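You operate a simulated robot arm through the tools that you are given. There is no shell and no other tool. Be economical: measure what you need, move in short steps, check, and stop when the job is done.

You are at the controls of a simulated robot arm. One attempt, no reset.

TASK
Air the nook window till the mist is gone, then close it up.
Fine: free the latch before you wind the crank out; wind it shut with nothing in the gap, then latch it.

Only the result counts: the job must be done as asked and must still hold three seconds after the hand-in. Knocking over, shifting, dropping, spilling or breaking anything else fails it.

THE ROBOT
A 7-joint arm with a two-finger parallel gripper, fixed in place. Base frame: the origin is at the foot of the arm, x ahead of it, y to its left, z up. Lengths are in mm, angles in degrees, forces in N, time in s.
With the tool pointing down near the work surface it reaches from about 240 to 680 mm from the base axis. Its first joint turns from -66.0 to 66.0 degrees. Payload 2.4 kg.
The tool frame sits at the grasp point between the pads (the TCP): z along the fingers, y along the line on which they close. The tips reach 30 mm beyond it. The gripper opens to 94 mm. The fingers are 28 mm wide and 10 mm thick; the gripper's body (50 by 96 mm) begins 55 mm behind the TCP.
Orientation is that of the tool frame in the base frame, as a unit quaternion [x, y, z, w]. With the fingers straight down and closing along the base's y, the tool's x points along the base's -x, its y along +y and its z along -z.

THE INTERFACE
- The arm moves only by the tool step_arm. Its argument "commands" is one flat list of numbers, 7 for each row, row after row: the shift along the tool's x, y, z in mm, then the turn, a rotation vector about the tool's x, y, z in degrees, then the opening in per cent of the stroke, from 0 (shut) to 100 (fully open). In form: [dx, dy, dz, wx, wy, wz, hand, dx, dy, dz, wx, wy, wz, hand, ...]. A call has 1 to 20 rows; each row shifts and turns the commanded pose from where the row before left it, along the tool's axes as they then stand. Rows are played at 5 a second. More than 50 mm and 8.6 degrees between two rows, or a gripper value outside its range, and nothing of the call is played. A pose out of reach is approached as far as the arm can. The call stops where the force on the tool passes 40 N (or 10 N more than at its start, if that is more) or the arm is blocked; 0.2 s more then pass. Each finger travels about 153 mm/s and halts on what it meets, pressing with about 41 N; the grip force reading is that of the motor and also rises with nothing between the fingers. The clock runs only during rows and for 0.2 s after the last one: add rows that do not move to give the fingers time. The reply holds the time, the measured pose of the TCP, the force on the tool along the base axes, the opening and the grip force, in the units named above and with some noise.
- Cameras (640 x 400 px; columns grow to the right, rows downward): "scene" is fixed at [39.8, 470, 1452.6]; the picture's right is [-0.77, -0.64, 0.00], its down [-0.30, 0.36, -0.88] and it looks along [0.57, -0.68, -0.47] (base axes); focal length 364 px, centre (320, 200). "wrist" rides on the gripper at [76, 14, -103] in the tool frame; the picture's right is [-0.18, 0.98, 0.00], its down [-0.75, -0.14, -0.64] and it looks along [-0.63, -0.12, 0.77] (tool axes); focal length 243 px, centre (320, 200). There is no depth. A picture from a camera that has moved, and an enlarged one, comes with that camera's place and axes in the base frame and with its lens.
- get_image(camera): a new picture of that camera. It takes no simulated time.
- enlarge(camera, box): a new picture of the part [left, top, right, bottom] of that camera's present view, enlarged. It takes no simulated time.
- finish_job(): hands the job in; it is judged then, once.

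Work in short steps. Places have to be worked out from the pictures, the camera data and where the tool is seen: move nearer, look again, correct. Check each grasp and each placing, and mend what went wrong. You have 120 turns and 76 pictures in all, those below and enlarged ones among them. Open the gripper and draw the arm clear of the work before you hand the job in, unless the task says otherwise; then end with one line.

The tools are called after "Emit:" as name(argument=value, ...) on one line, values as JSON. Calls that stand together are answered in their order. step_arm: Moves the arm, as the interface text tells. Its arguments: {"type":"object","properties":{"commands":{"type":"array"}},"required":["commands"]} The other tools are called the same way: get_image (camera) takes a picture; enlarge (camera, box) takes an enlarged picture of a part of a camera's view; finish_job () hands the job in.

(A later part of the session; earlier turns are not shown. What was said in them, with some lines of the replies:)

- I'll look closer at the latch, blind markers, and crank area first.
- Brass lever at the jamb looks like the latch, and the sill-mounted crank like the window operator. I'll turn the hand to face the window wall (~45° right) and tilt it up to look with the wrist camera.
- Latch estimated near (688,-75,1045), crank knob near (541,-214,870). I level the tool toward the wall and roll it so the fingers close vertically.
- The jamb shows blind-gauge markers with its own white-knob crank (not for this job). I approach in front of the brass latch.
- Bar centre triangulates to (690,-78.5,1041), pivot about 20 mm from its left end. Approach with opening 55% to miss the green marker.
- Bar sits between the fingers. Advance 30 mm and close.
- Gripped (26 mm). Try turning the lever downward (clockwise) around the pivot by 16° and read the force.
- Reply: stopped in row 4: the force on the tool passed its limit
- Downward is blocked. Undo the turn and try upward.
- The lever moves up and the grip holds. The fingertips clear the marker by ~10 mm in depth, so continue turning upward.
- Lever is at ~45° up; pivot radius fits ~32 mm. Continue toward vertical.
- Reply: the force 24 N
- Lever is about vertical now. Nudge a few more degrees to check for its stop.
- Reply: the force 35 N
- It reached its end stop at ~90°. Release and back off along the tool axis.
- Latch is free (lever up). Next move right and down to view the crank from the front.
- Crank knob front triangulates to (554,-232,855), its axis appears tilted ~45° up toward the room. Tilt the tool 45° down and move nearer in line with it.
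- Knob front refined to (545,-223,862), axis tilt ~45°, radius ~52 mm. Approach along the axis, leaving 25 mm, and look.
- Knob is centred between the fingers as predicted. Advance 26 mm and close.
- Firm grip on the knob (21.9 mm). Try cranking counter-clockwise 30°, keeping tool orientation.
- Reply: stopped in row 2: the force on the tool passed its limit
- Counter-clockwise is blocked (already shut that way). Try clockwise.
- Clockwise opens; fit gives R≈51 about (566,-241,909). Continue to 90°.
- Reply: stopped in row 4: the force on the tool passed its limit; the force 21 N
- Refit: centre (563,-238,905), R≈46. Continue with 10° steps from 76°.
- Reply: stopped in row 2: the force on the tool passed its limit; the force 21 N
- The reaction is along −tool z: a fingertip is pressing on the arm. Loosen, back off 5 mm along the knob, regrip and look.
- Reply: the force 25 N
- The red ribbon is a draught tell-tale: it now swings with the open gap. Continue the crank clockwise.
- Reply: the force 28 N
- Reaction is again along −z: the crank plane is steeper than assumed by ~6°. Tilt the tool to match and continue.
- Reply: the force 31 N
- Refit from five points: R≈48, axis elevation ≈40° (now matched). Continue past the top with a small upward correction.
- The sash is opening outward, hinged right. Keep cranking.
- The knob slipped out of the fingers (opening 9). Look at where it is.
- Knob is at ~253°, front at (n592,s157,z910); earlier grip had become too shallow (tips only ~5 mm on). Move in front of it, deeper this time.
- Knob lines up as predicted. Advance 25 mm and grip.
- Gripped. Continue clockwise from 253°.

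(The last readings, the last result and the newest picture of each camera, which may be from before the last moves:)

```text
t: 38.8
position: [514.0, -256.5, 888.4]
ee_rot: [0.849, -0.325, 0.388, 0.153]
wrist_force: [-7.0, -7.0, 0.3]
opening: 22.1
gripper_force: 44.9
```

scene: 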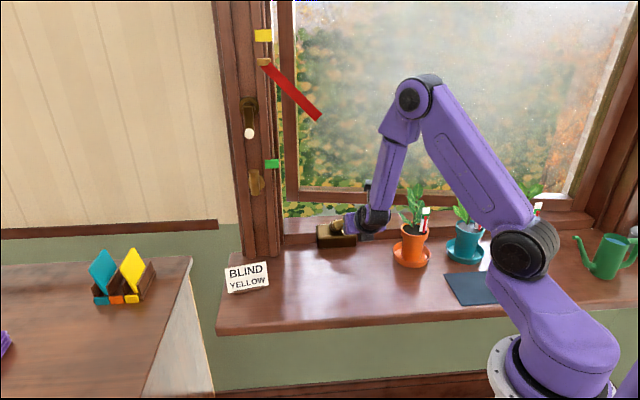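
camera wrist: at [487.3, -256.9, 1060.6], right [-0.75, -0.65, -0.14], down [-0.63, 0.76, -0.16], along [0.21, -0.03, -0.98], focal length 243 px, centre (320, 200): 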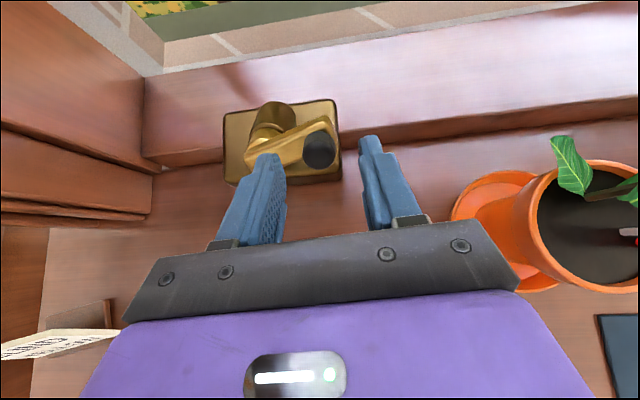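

Emit:
step_arm(commands=[-10, -8, 0, 0, 0, 0, 10, -7.6, -10.3, 0, 0, 0, 0, 10, -4.7, -11.9, 0, 0, 0, 0, 10, -1.4, -12.7, 0, 0, 0, 0, 10, 1.9, -12.7, 0, 0, 0, 0, 10])

Emit:
get_image(camera="scene")

```text
t: 40.0
position: [536.7, -213.5, 871.8]
ee_rot: [0.846, -0.332, 0.386, 0.159]
wrist_force: [-7.9, 2.6, 9.0]
opening: 21.9
gripper_force: 45.2
stopped in row 5: the force on the tool passed its limit (the readings are from after the stop); the commanded pose is now the measured one
```

```text
31 pictures are left
```

scene: 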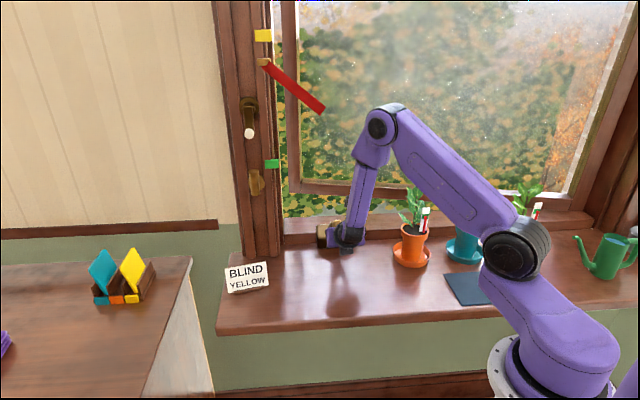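

One full turn done; mist is thinning. Wait a few seconds here, then look.

Emit:
step_arm(commands=[0, 0, 0, 0, 0, 0, 10, 0, 0, 0, 0, 0, 0, 10, 0, 0, 0, 0, 0, 0, 10, 0, 0, 0, 0, 0, 0, 10, 0, 0, 0, 0, 0, 0, 10, 0, 0, 0, 0, 0, 0, 10, 0, 0, 0, 0, 0, 0, 10, 0, 0, 0, 0, 0, 0, 10, 0, 0, 0, 0, 0, 0, 10, 0, 0, 0, 0, 0, 0, 10, 0, 0, 0, 0, 0, 0, 10, 0, 0, 0, 0, 0, 0, 10, 0, 0, 0, 0, 0, 0, 10, 0, 0, 0, 0, 0, 0, 10, 0, 0, 0, 0, 0, 0, 10, 0, 0, 0, 0, 0, 0, 10, 0, 0, 0, 0, 0, 0, 10, 0, 0, 0, 0, 0, 0, 10, 0, 0, 0, 0, 0, 0, 10, 0, 0, 0, 0, 0, 0, 10])

Emit:
get_image(camera="scene")

```text
t: 44.2
position: [535.7, -213.6, 872.3]
ee_rot: [0.846, -0.332, 0.387, 0.159]
wrist_force: [-17.4, -4.3, 13.8]
opening: 22.1
gripper_force: 45.0
```

```text
30 pictures are left
```

scene: 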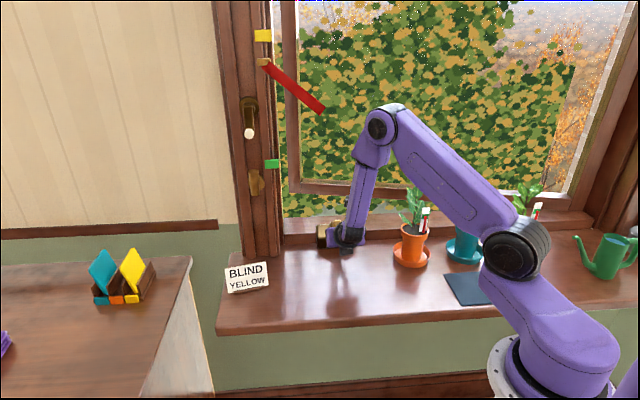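

Mist is nearly all gone; wait 4 s more and check the upper right.

Emit:
step_arm(commands=[0, 0, 0, 0, 0, 0, 10, 0, 0, 0, 0, 0, 0, 10, 0, 0, 0, 0, 0, 0, 10, 0, 0, 0, 0, 0, 0, 10, 0, 0, 0, 0, 0, 0, 10, 0, 0, 0, 0, 0, 0, 10, 0, 0, 0, 0, 0, 0, 10, 0, 0, 0, 0, 0, 0, 10, 0, 0, 0, 0, 0, 0, 10, 0, 0, 0, 0, 0, 0, 10, 0, 0, 0, 0, 0, 0, 10, 0, 0, 0, 0, 0, 0, 10, 0, 0, 0, 0, 0, 0, 10, 0, 0, 0, 0, 0, 0, 10, 0, 0, 0, 0, 0, 0, 10, 0, 0, 0, 0, 0, 0, 10, 0, 0, 0, 0, 0, 0, 10, 0, 0, 0, 0, 0, 0, 10, 0, 0, 0, 0, 0, 0, 10, 0, 0, 0, 0, 0, 0, 10])

Emit:
enlarge(camera="scene", box=[240, 0, 640, 250])

```text
t: 48.4
position: [537.0, -214.4, 871.5]
ee_rot: [0.846, -0.332, 0.387, 0.159]
wrist_force: [-15.0, -7.3, 9.9]
opening: 21.6
gripper_force: 44.9
```

```text
1.60 times, centred on (440, 125) of scene
camera zoom: at [39.3, 469.9, 1452.7], right [-0.77, -0.64, 0.0], down [-0.3, 0.36, -0.88], along [0.57, -0.68, -0.47], focal length 583 px, centre (128, 320)
```

zoom: 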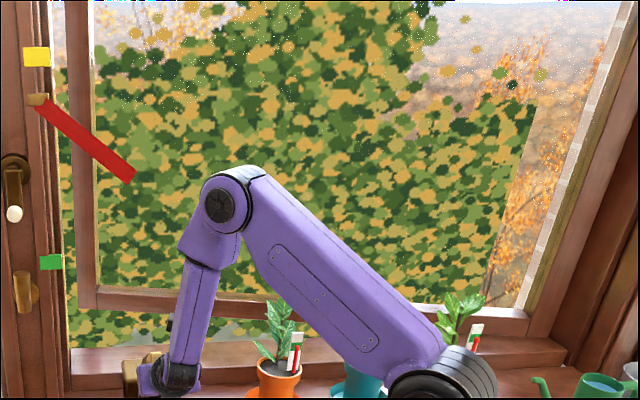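

Mist is gone. Wind back counter-clockwise, watching position and the ribbon.

Emit:
step_arm(commands=[1.7, 12.7, -1, 0, 0, 0, 10, 4.9, 11.8, 0, 0, 0, 0, 10, 7.8, 10.2, 0, 0, 0, 0, 10, 10.2, 7.8, 0, 0, 0, 0, 10])

```text
t: 49.4
position: [519.2, -254.6, 892.5]
ee_rot: [0.846, -0.331, 0.388, 0.158]
wrist_force: [-3.9, 9.4, 3.9]
opening: 21.2
gripper_force: 44.9
```

Emit:
step_arm(commands=[11.8, 5.2, 0, 0, 0, 0, 10, 12.7, 1.7, 0, 0, 0, 0, 10, 12.7, -1.7, 0, 0, 0, 0, 10, 11.8, -4.9, 0, 0, 0, 0, 10])

```text
t: 50.4
position: [538.8, -281.7, 929.1]
ee_rot: [0.843, -0.337, 0.386, 0.163]
wrist_force: [-28.4, -10.4, 9.7]
opening: 21.6
gripper_force: 44.9
```

Emit:
step_arm(commands=[0, 1, -3, 0, 0, 0, 10, 10.2, -7.8, 0, 0, 0, 0, 10, 7.8, -10.2, 0, 0, 0, 0, 10])

Emit:
get_image(camera="scene")

Emit:
get_image(camera="wrist")

```text
t: 51.2
position: [555.5, -282.0, 946.3]
ee_rot: [0.84, -0.338, 0.392, 0.165]
wrist_force: [-6.9, 2.3, 9.0]
opening: 21.2
gripper_force: 45.1
stopped in row 3: the force on the tool passed its limit (the readings are from after the stop); the commanded pose is now the measured one
```

```text
28 pictures are left
```

scene: 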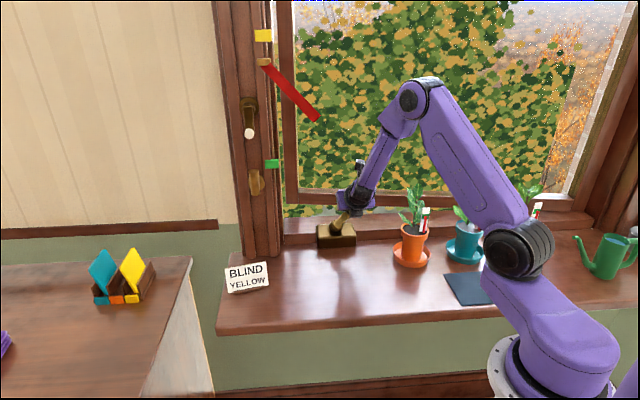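

```text
27 pictures are left
camera wrist: at [525.4, -270.8, 1070.3], right [-0.77, -0.62, -0.13], down [-0.6, 0.78, -0.17], along [0.21, -0.05, -0.98], focal length 243 px, centre (320, 200)
```

wrist: 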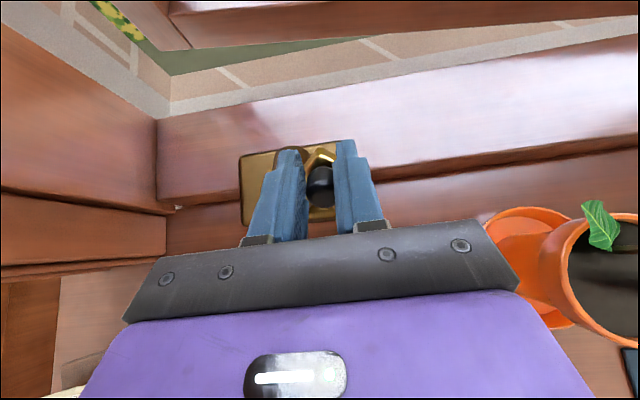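

The knob has slid ~10 mm within the pads (tool too high). Loosen, recentre, regrip.

Emit:
step_arm(commands=[0, 0, 0, 0, 0, 0, 29, 0, 0, 0, 0, 0, 0, 29, -9, 0, 3, 0, 0, 0, 29, 0, 0, 0, 0, 0, 0, 29, 0, 0, 0, 0, 0, 0, 10, 0, 0, 0, 0, 0, 0, 10])

Emit:
get_image(camera="wrist")

```text
t: 52.1
position: [555.0, -279.3, 942.2]
ee_rot: [0.838, -0.338, 0.395, 0.166]
wrist_force: [-12.1, 7.0, 11.5]
opening: 29.4
gripper_force: 1.9
stopped in row 4: the force on the tool passed its limit (the readings are from after the stop); the commanded pose is now the measured one
```

```text
26 pictures are left
camera wrist: at [523.3, -267.6, 1065.4], right [-0.77, -0.62, -0.13], down [-0.6, 0.78, -0.18], along [0.22, -0.06, -0.97], focal length 243 px, centre (320, 200)
```

wrist: 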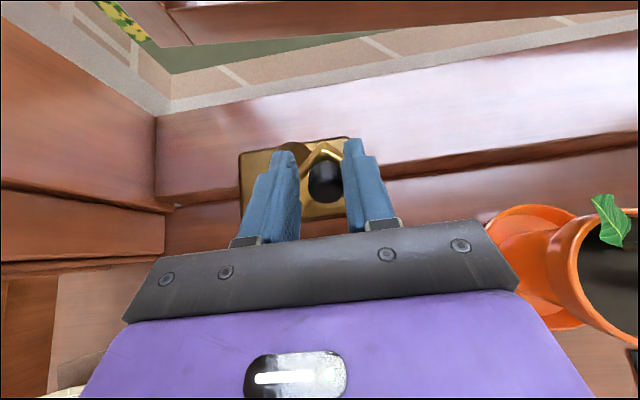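

Emit:
step_arm(commands=[0, 0, -5, 0, 0, 0, 29, -5, 2, 0, 0, 0, 0, 29, 0, 0, 0, 0, 0, 0, 29, 0, 0, 0, 0, 0, 0, 10, 0, 0, 0, 0, 0, 0, 10])

Emit:
get_image(camera="wrist")

```text
t: 53.3
position: [549.3, -277.0, 941.3]
ee_rot: [0.837, -0.339, 0.395, 0.166]
wrist_force: [-2.7, 0.5, 0.1]
opening: 21.1
gripper_force: 44.8
```

```text
25 pictures are left
camera wrist: at [517.3, -264.6, 1064.0], right [-0.77, -0.62, -0.13], down [-0.6, 0.78, -0.18], along [0.22, -0.06, -0.97], focal length 243 px, centre (320, 200)
```

wrist: 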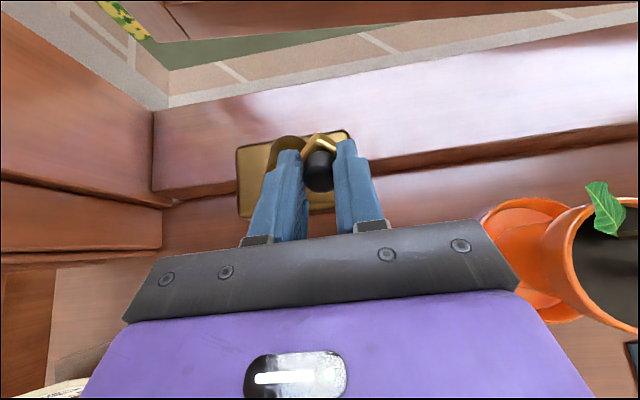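

Clean grip again (force ≈0). Continue counter-clockwise over the top.

Emit:
step_arm(commands=[7.9, -10, 0, 1.6, 0, -1.3, 10, 5.1, -11.6, 0, 0, 0, 0, 10, 1.9, -12.6, 0, 0, 0, 0, 10, -1.5, -12.7, 0, 0, 0, 0, 10])

```text
t: 54.3
position: [589.0, -244.3, 952.2]
ee_rot: [0.845, -0.32, 0.399, 0.156]
wrist_force: [12.2, -1.1, -5.9]
opening: 21.3
gripper_force: 45.1
```

Emit:
step_arm(commands=[-5.4, -11.6, 1, 0, 0, 0, 10, -8.2, -9.8, 0, 0, 0, 0, 10, -10.5, -7.3, 0, 0, 0, 0, 10])

Emit:
get_image(camera="wrist")

Emit:
get_image(camera="scene")

```text
t: 55.1
position: [596.2, -216.8, 932.0]
ee_rot: [0.844, -0.323, 0.398, 0.158]
wrist_force: [10.4, -4.9, -1.7]
opening: 21.2
gripper_force: 44.9
```

```text
24 pictures are left
camera wrist: at [564.5, -205.6, 1054.8], right [-0.75, -0.65, -0.13], down [-0.63, 0.76, -0.18], along [0.22, -0.05, -0.97], focal length 243 px, centre (320, 200)
```

wrist: 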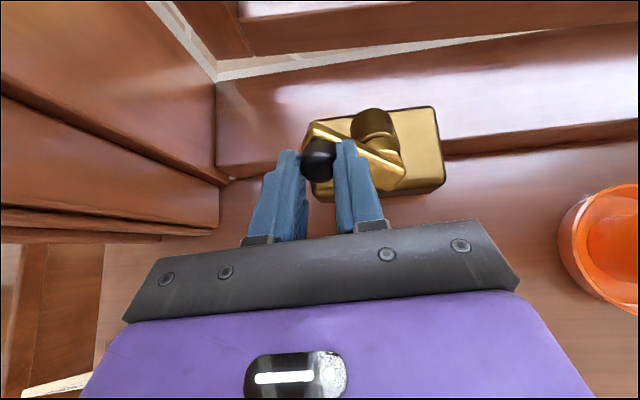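

```text
23 pictures are left
```

scene: 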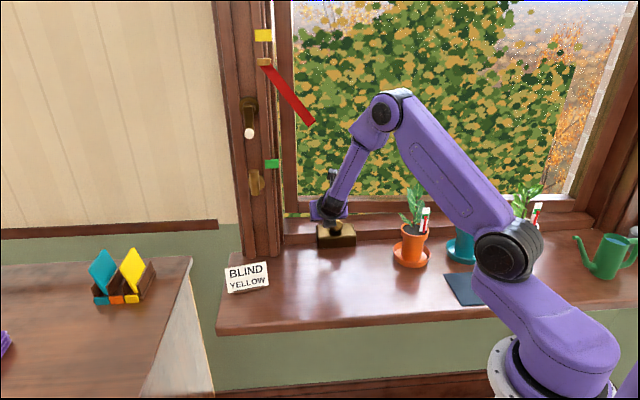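

Ribbon drops as the gap shrinks. Continue to about 60°.

Emit:
step_arm(commands=[-11.5, -5.6, 0, 0, 0, 0, 10, -12.6, -2.4, 0, 0, 0, 0, 10, -12.8, 0.9, 0, 0, 0, 0, 10, -12.1, 4.2, 0, 0, 0, 0, 10])

Emit:
enlarge(camera="scene", box=[220, 20, 380, 120])

Emit:
get_image(camera="wrist")

```text
t: 56.1
position: [576.9, -189.0, 892.3]
ee_rot: [0.846, -0.318, 0.399, 0.156]
wrist_force: [21.4, 10.4, -5.1]
opening: 22.1
gripper_force: 44.9
```

```text
4.00 times, centred on (300, 70) of scene
camera zoom: at [40.4, 470.2, 1452.5], right [-0.77, -0.64, 0.0], down [-0.3, 0.36, -0.88], along [0.57, -0.68, -0.47], focal length 1457 px, centre (400, 720)
```

zoom: 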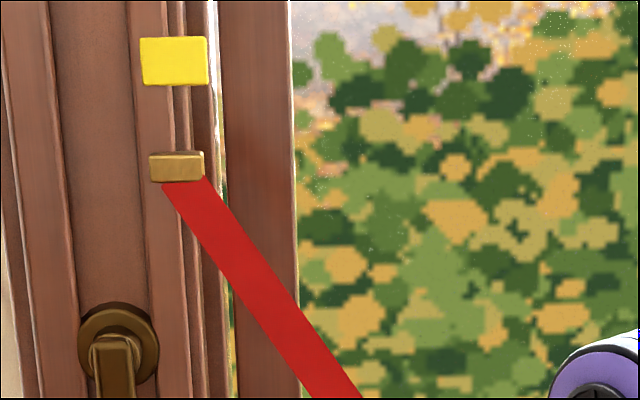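

```text
21 pictures are left
camera wrist: at [545.2, -178.4, 1015.3], right [-0.74, -0.66, -0.13], down [-0.64, 0.75, -0.18], along [0.22, -0.05, -0.98], focal length 243 px, centre (320, 200)
```

wrist: 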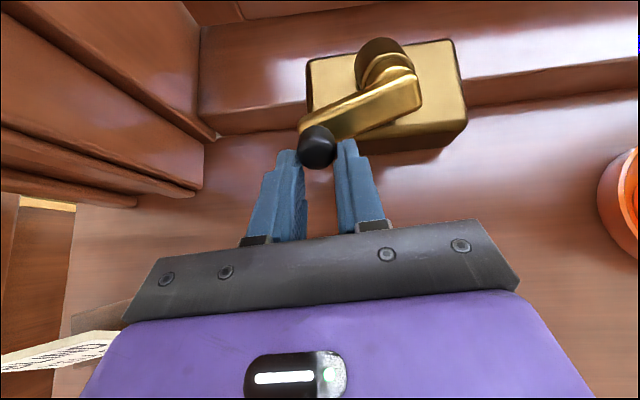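

Knob slid toward the front edge of the pads; loosen, recentre by +8 mm in x, regrip.

Emit:
step_arm(commands=[0, 0, -1, 0, 0, 0, 30, 0, 0, -1, 0, 0, 0, 30, 4, 0, 0, 0, 0, 0, 30, 4, 0, 0, 0, 0, 0, 30, 0, 0, 1, 0, 0, 0, 10, 0, 0, 0, 0, 0, 0, 10])

Emit:
get_image(camera="wrist")

```text
t: 57.5
position: [580.7, -191.7, 901.7]
ee_rot: [0.845, -0.318, 0.401, 0.156]
wrist_force: [13.5, 21.7, 2.9]
opening: 22.0
gripper_force: 45.3
```

```text
20 pictures are left
camera wrist: at [548.1, -180.9, 1024.0], right [-0.74, -0.66, -0.13], down [-0.64, 0.75, -0.18], along [0.22, -0.05, -0.97], focal length 243 px, centre (320, 200)
```

wrist: 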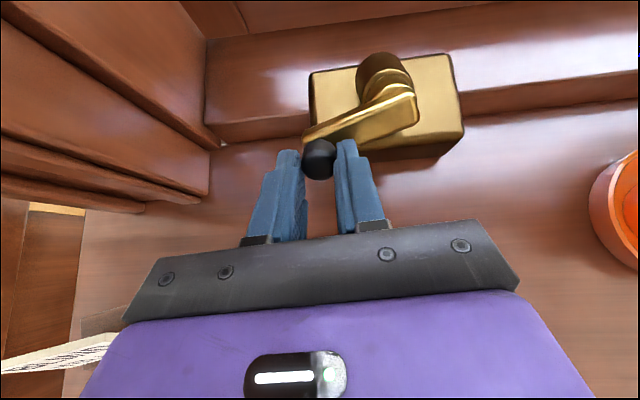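

Emit:
step_arm(commands=[-12, 1.4, 0, 0, 0, 0, 10, -10.5, 7.3, 0, 0, 0, 0, 10, -8.2, 9.8, 0, 0, 0, 0, 10])

Emit:
enlarge(camera="scene", box=[220, 20, 380, 120])

```text
t: 58.3
position: [545.7, -197.9, 874.1]
ee_rot: [0.844, -0.327, 0.394, 0.16]
wrist_force: [-14.4, 19.7, 2.4]
opening: 21.3
gripper_force: 44.4
```

```text
4.00 times, centred on (300, 70) of scene
camera zoom: at [39.4, 470.4, 1452.5], right [-0.77, -0.64, 0.0], down [-0.3, 0.36, -0.88], along [0.57, -0.68, -0.47], focal length 1457 px, centre (400, 720)
```

zoom: 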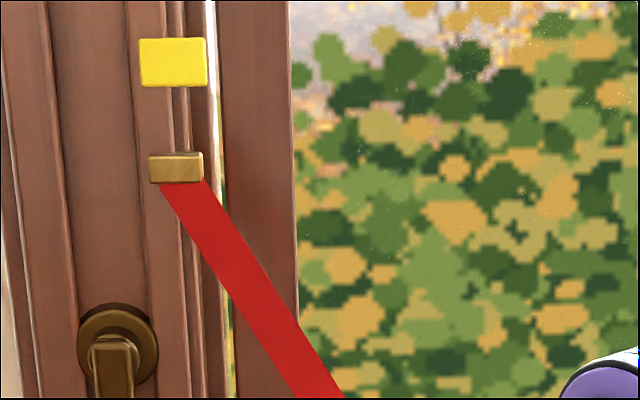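

Ribbon is settling. Finish winding to the stop.

Emit:
step_arm(commands=[0, 8, 0, 0, 0, 0, 10, 0, 8, 0, 0, 0, 0, 10, 0, 5, 0, 0, 0, 0, 10, 0, 3, 0, 0, 0, 0, 10, 0, 2, 0, 0, 0, 0, 10, 0, 2, 0, 0, 0, 0, 10])

Emit:
enlarge(camera="scene", box=[220, 20, 380, 120])

Emit:
get_image(camera="wrist")

```text
t: 59.9
position: [533.0, -213.6, 874.4]
ee_rot: [0.848, -0.317, 0.396, 0.153]
wrist_force: [7.4, 1.5, -4.3]
opening: 22.1
gripper_force: 44.7
stopped in row 6: the force on the tool passed its limit (the readings are from after the stop); the commanded pose is now the measured one
```

```text
4.00 times, centred on (300, 70) of scene
camera zoom: at [40.1, 469.9, 1452.6], right [-0.77, -0.64, 0.0], down [-0.3, 0.36, -0.88], along [0.57, -0.68, -0.47], focal length 1457 px, centre (400, 720)
```

zoom: 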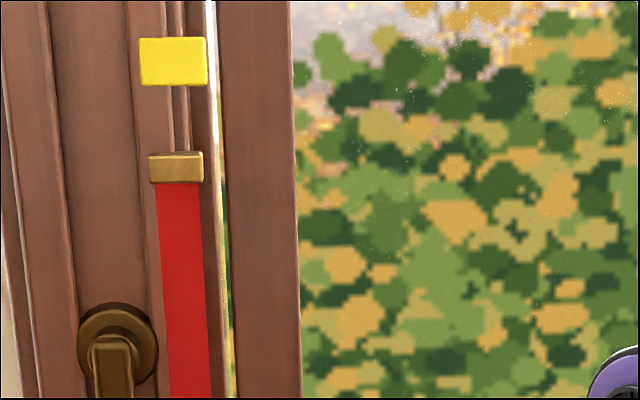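

```text
17 pictures are left
camera wrist: at [502.6, -202.9, 997.8], right [-0.74, -0.66, -0.13], down [-0.64, 0.75, -0.17], along [0.21, -0.04, -0.98], focal length 243 px, centre (320, 200)
```

wrist: 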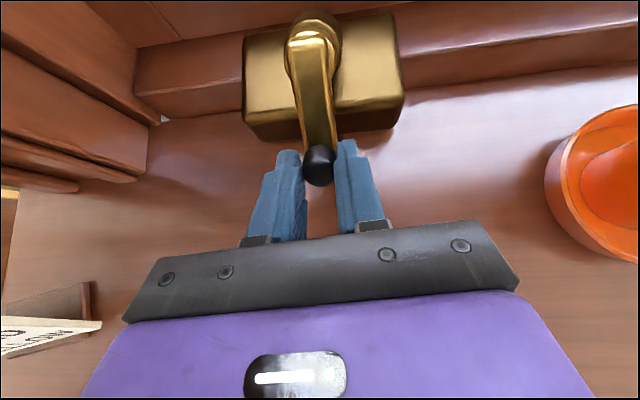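

The ribbon hangs straight and the crank is at its stop: window shut. Release the knob and back out.

Emit:
step_arm(commands=[0, 0, 0, 0, 0, 0, 30, 0, 0, 0, 0, 0, 0, 50, 0, 0, 0, 0, 0, 0, 50, 0, 0, -20, 0, 0, 0, 50, 0, 0, -30, 0, 0, 0, 50, 0, 0, -40, 0, 0, 0, 50, 0, 0, 0, 0, 8, 0, 50, 0, 0, 0, 0, 8, 0, 50, 0, 0, 0, 0, 8, 0, 50, 0, 0, 0, 0, 8, 0, 50, 0, 0, 0, 0, 8, 0, 50, 0, 0, 0, 0, 0, 0, 50])

Emit:
get_image(camera="scene")

```text
t: 62.5
position: [480.6, -168.1, 932.8]
ee_rot: [0.661, -0.246, 0.663, 0.253]
wrist_force: [-0.1, -0.8, -0.7]
opening: 47.0
gripper_force: 0.1
```

```text
16 pictures are left
```

scene: 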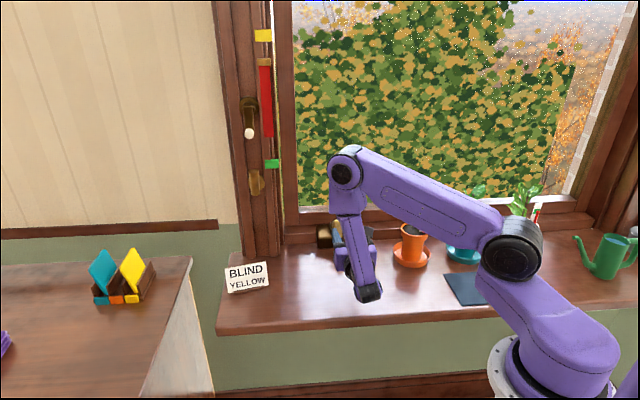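

Mist-free and shut. Move to the latch pre-grasp pose used before.

Emit:
step_arm(commands=[30, 0, -20, -1.1, 0, 0, 50, 30, -20, -10, 0, 0, 0, 50, 26, -35, -4, 0, 0, 0, 50, 26, -38, -4, 0, 0, 0, 50, 26, -40, -4, 0, 0, 0, 50, 0, -40, -4, 0, 0, 0, 50, 0, -40, 0, 0, 0, 0, 50, 0, -17, 0, 0, 0, 0, 50, 0, 0, 0, 0, 0, 0, 50])

Emit:
get_image(camera="wrist")

```text
t: 64.5
position: [604.4, 36.0, 1069.9]
ee_rot: [0.659, -0.253, 0.659, 0.26]
wrist_force: [0.3, 0.3, 0.7]
opening: 46.9
gripper_force: 0.1
```

```text
15 pictures are left
camera wrist: at [518.1, 94.3, 1144.2], right [-0.66, -0.73, -0.18], down [-0.38, 0.53, -0.76], along [0.64, -0.44, -0.63], focal length 243 px, centre (320, 200)
```

wrist: 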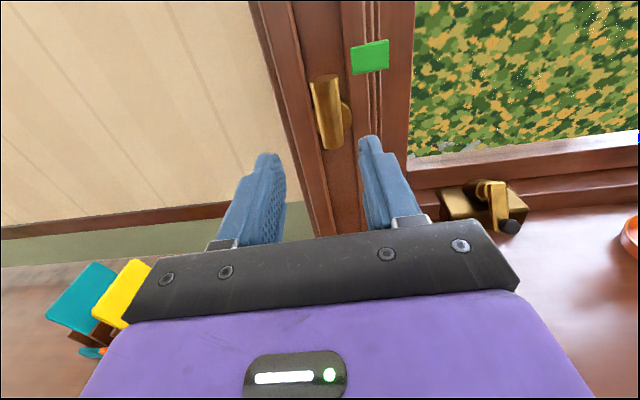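

Lever still up, lined up. Advance and check before closing.

Emit:
step_arm(commands=[0, 4, 30, 0, 0, 0, 50, 0, 0, 35, 0, 0, 0, 50, 0, 0, 30, 0, 0, 0, 50, 0, 0, 0, 0, 0, 0, 50])

Emit:
get_image(camera="wrist")

```text
t: 65.5
position: [673.5, -30.9, 1067.7]
ee_rot: [0.659, -0.252, 0.66, 0.26]
wrist_force: [-0.1, 0.0, 0.7]
opening: 47.0
gripper_force: 0.0
```

```text
14 pictures are left
camera wrist: at [587.7, 27.2, 1142.4], right [-0.66, -0.73, -0.18], down [-0.38, 0.53, -0.76], along [0.64, -0.44, -0.63], focal length 243 px, centre (320, 200)
```

wrist: 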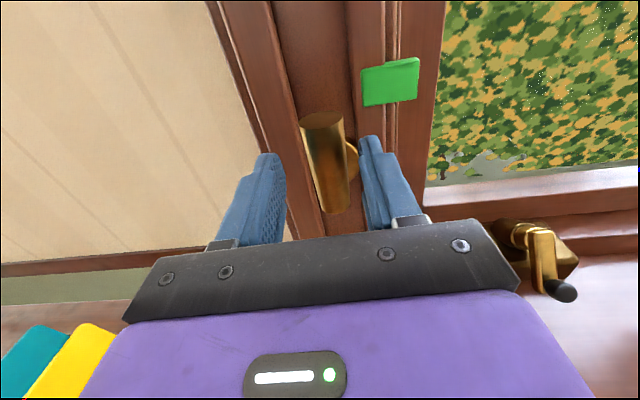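

Lever is between the fingers. Advance 31 mm and close.

Emit:
step_arm(commands=[0, 0, 16, 0, 0, 0, 50, 0, 0, 15, 0, 0, 0, 50, 0, 0, 0, 0, 0, 0, 28, 0, 0, 0, 0, 0, 0, 10, 0, 0, 0, 0, 0, 0, 10])

```text
t: 66.7
position: [692.4, -56.1, 1068.0]
ee_rot: [0.658, -0.254, 0.659, 0.261]
wrist_force: [-17.3, -10.9, -1.8]
opening: 26.1
gripper_force: 45.0
```

Gripped (26 mm). Turn the lever clockwise back down to horizontal.

Emit:
step_arm(commands=[-0.1, 2.9, 0, 0, 0, 6, 10, -0.1, 2.9, 0, 0, 0, 6, 10, -0.1, 2.9, 0, 0, 0, 6, 10, -0.1, 2.9, 0, 0, 0, 6, 10, -0.1, 2.9, 0, 0, 0, 6, 10])

Emit:
step_arm(commands=[-0.1, 2.9, 0, 0, 0, 6, 10, -0.1, 2.9, 0, 0, 0, 6, 10, -0.1, 2.9, 0, 0, 0, 6, 10, -0.1, 2.9, 0, 0, 0, 6, 10, -0.1, 2.9, 0, 0, 0, 6, 10])

```text
t: 67.8
position: [682.8, -65.8, 1064.5]
ee_rot: [0.57, -0.417, 0.703, 0.081]
wrist_force: [-5.6, -14.0, -13.8]
opening: 26.5
gripper_force: 45.1
```

```text
t: 69.0
position: [677.3, -72.3, 1054.8]
ee_rot: [0.444, -0.551, 0.699, -0.104]
wrist_force: [-4.8, -13.2, -18.5]
opening: 26.3
gripper_force: 44.5
```

Emit:
step_arm(commands=[-0.1, 2.9, 0, 0, 0, 6, 10, -0.1, 2.9, 0, 0, 0, 6, 10, -0.1, 2.9, 0, 0, 0, 6, 10, -0.1, 2.9, 0, 0, 0, 6, 10, -0.1, 2.9, 0, 0, 0, 6, 10])

Emit:
step_arm(commands=[0, 1.4, 0, 0, 0, 3, 10, 0, 1.4, 0, 0, 0, 3, 10, 0, 0, 0, 0, 0, 0, 10])

Emit:
get_image(camera="wrist")

```text
t: 70.2
position: [674.0, -76.4, 1040.7]
ee_rot: [0.286, -0.646, 0.649, -0.281]
wrist_force: [1.2, -14.5, -18.8]
opening: 26.2
gripper_force: 44.6
```

```text
t: 71.0
position: [674.5, -75.1, 1039.5]
ee_rot: [-0.251, 0.659, -0.635, 0.317]
wrist_force: [-0.2, -14.7, -9.2]
opening: 27.8
gripper_force: 44.8
```

```text
13 pictures are left
camera wrist: at [548.7, -61.0, 1016.4], right [0.19, 0.2, -0.96], down [0.02, 0.98, 0.21], along [0.98, -0.06, 0.18], focal length 243 px, centre (320, 200)
```

wrist: 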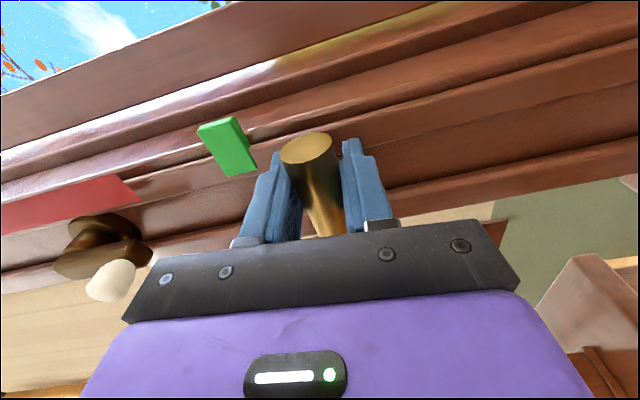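

The lever is back at its horizontal stop. Relax the twist, release, and back away.

Emit:
step_arm(commands=[0, 0, 0, 0, 0, -4.5, 10, 0, 0, 0, 0, 0, 0, 30, 0, 0, 0, 0, 0, 0, 50, 0, 0, 0, 0, 0, 0, 50, 0, 0, -30, 0, 0, 0, 50, 0, 0, -40, 0, 0, 0, 50, 0, 0, -40, 0, 0, 0, 50, 0, 0, -40, 0, 0, 0, 50, 27, -15, -40, 0, 0, 0, 50, 27, -15, -20, 0, 0, 0, 50, 27, -15, -20, 0, 0, 0, 50, 27, -15, -20, 0, 0, 0, 50, 0, 0, 0, 0, 0, 0, 50])

Emit:
get_image(camera="scene")

Emit:
enlarge(camera="scene", box=[220, 150, 380, 250])

```text
refused: row 9 steps farther than a row can; nothing moved
```

```text
12 pictures are left
```

scene: 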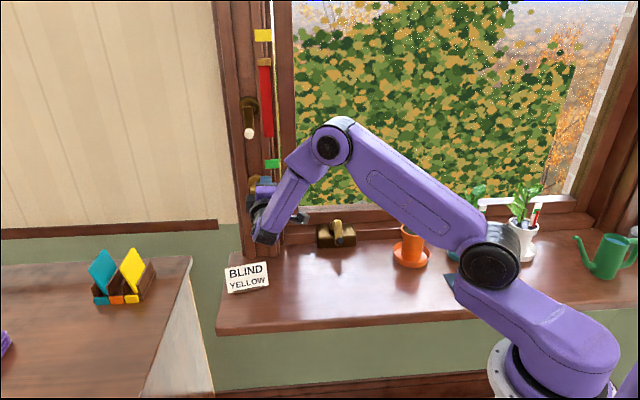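

```text
4.00 times, centred on (300, 200) of scene
camera zoom: at [40.0, 469.5, 1452.8], right [-0.77, -0.64, 0.0], down [-0.3, 0.36, -0.88], along [0.57, -0.67, -0.47], focal length 1457 px, centre (400, 200)
```

zoom: 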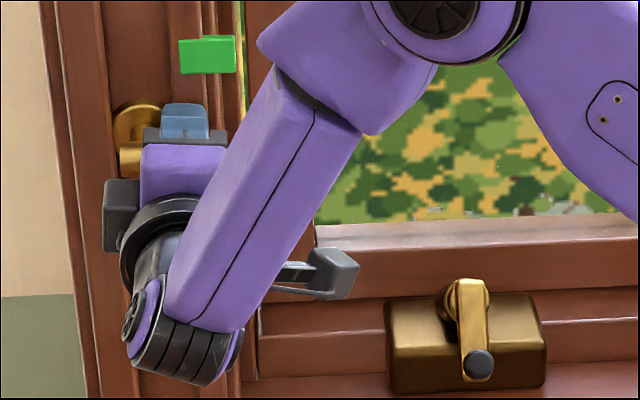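

One row was too long; repeat with shorter steps.

Emit:
step_arm(commands=[0, 0, 0, 0, 0, -4.5, 10, 0, 0, 0, 0, 0, 0, 30, 0, 0, 0, 0, 0, 0, 50, 0, 0, 0, 0, 0, 0, 50, 0, 0, -30, 0, 0, 0, 50, 0, 0, -40, 0, 0, 0, 50, 0, 0, -40, 0, 0, 0, 50, 0, 0, -40, 0, 0, 0, 50, 25, -15, -20, 0, 0, 0, 50, 25, -15, -20, 0, 0, 0, 50, 25, -15, -20, 0, 0, 0, 50, 25, -15, -20, 0, 0, 0, 50, 25, -15, -20, 0, 0, 0, 50, 0, 0, 0, 0, 0, 0, 50])

Emit:
get_image(camera="scene")

Emit:
enlarge(camera="scene", box=[220, 150, 380, 250])

```text
t: 74.0
position: [404.5, -1.9, 1112.6]
ee_rot: [-0.278, 0.648, -0.646, 0.292]
wrist_force: [0.9, 0.7, 0.2]
opening: 47.1
gripper_force: 0.0
```

```text
10 pictures are left
```

scene: 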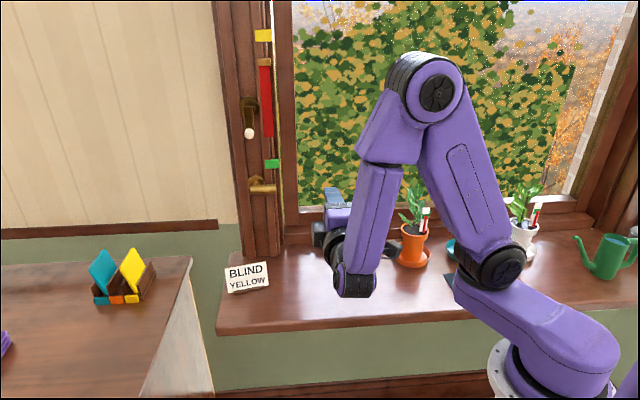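

```text
4.00 times, centred on (300, 200) of scene
camera zoom: at [39.8, 469.9, 1452.6], right [-0.77, -0.64, 0.0], down [-0.3, 0.36, -0.88], along [0.57, -0.68, -0.47], focal length 1457 px, centre (400, 200)
```

zoom: 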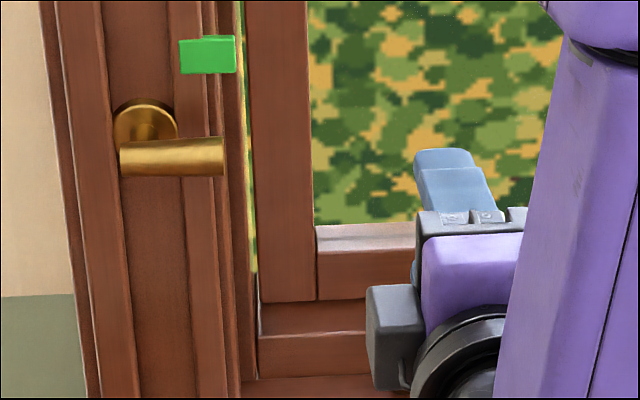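

The latch is horizontal as at the start, the sash is shut, the glass is clear, nothing else has moved and the arm is clear. Handing in.

Emit:
finish_job()

```text
The job is handed in.
```

I freed the latch, wound the window open until the mist cleared, then wound it shut with nothing in the gap and latched it again; the arm is clear and the job is handed in.
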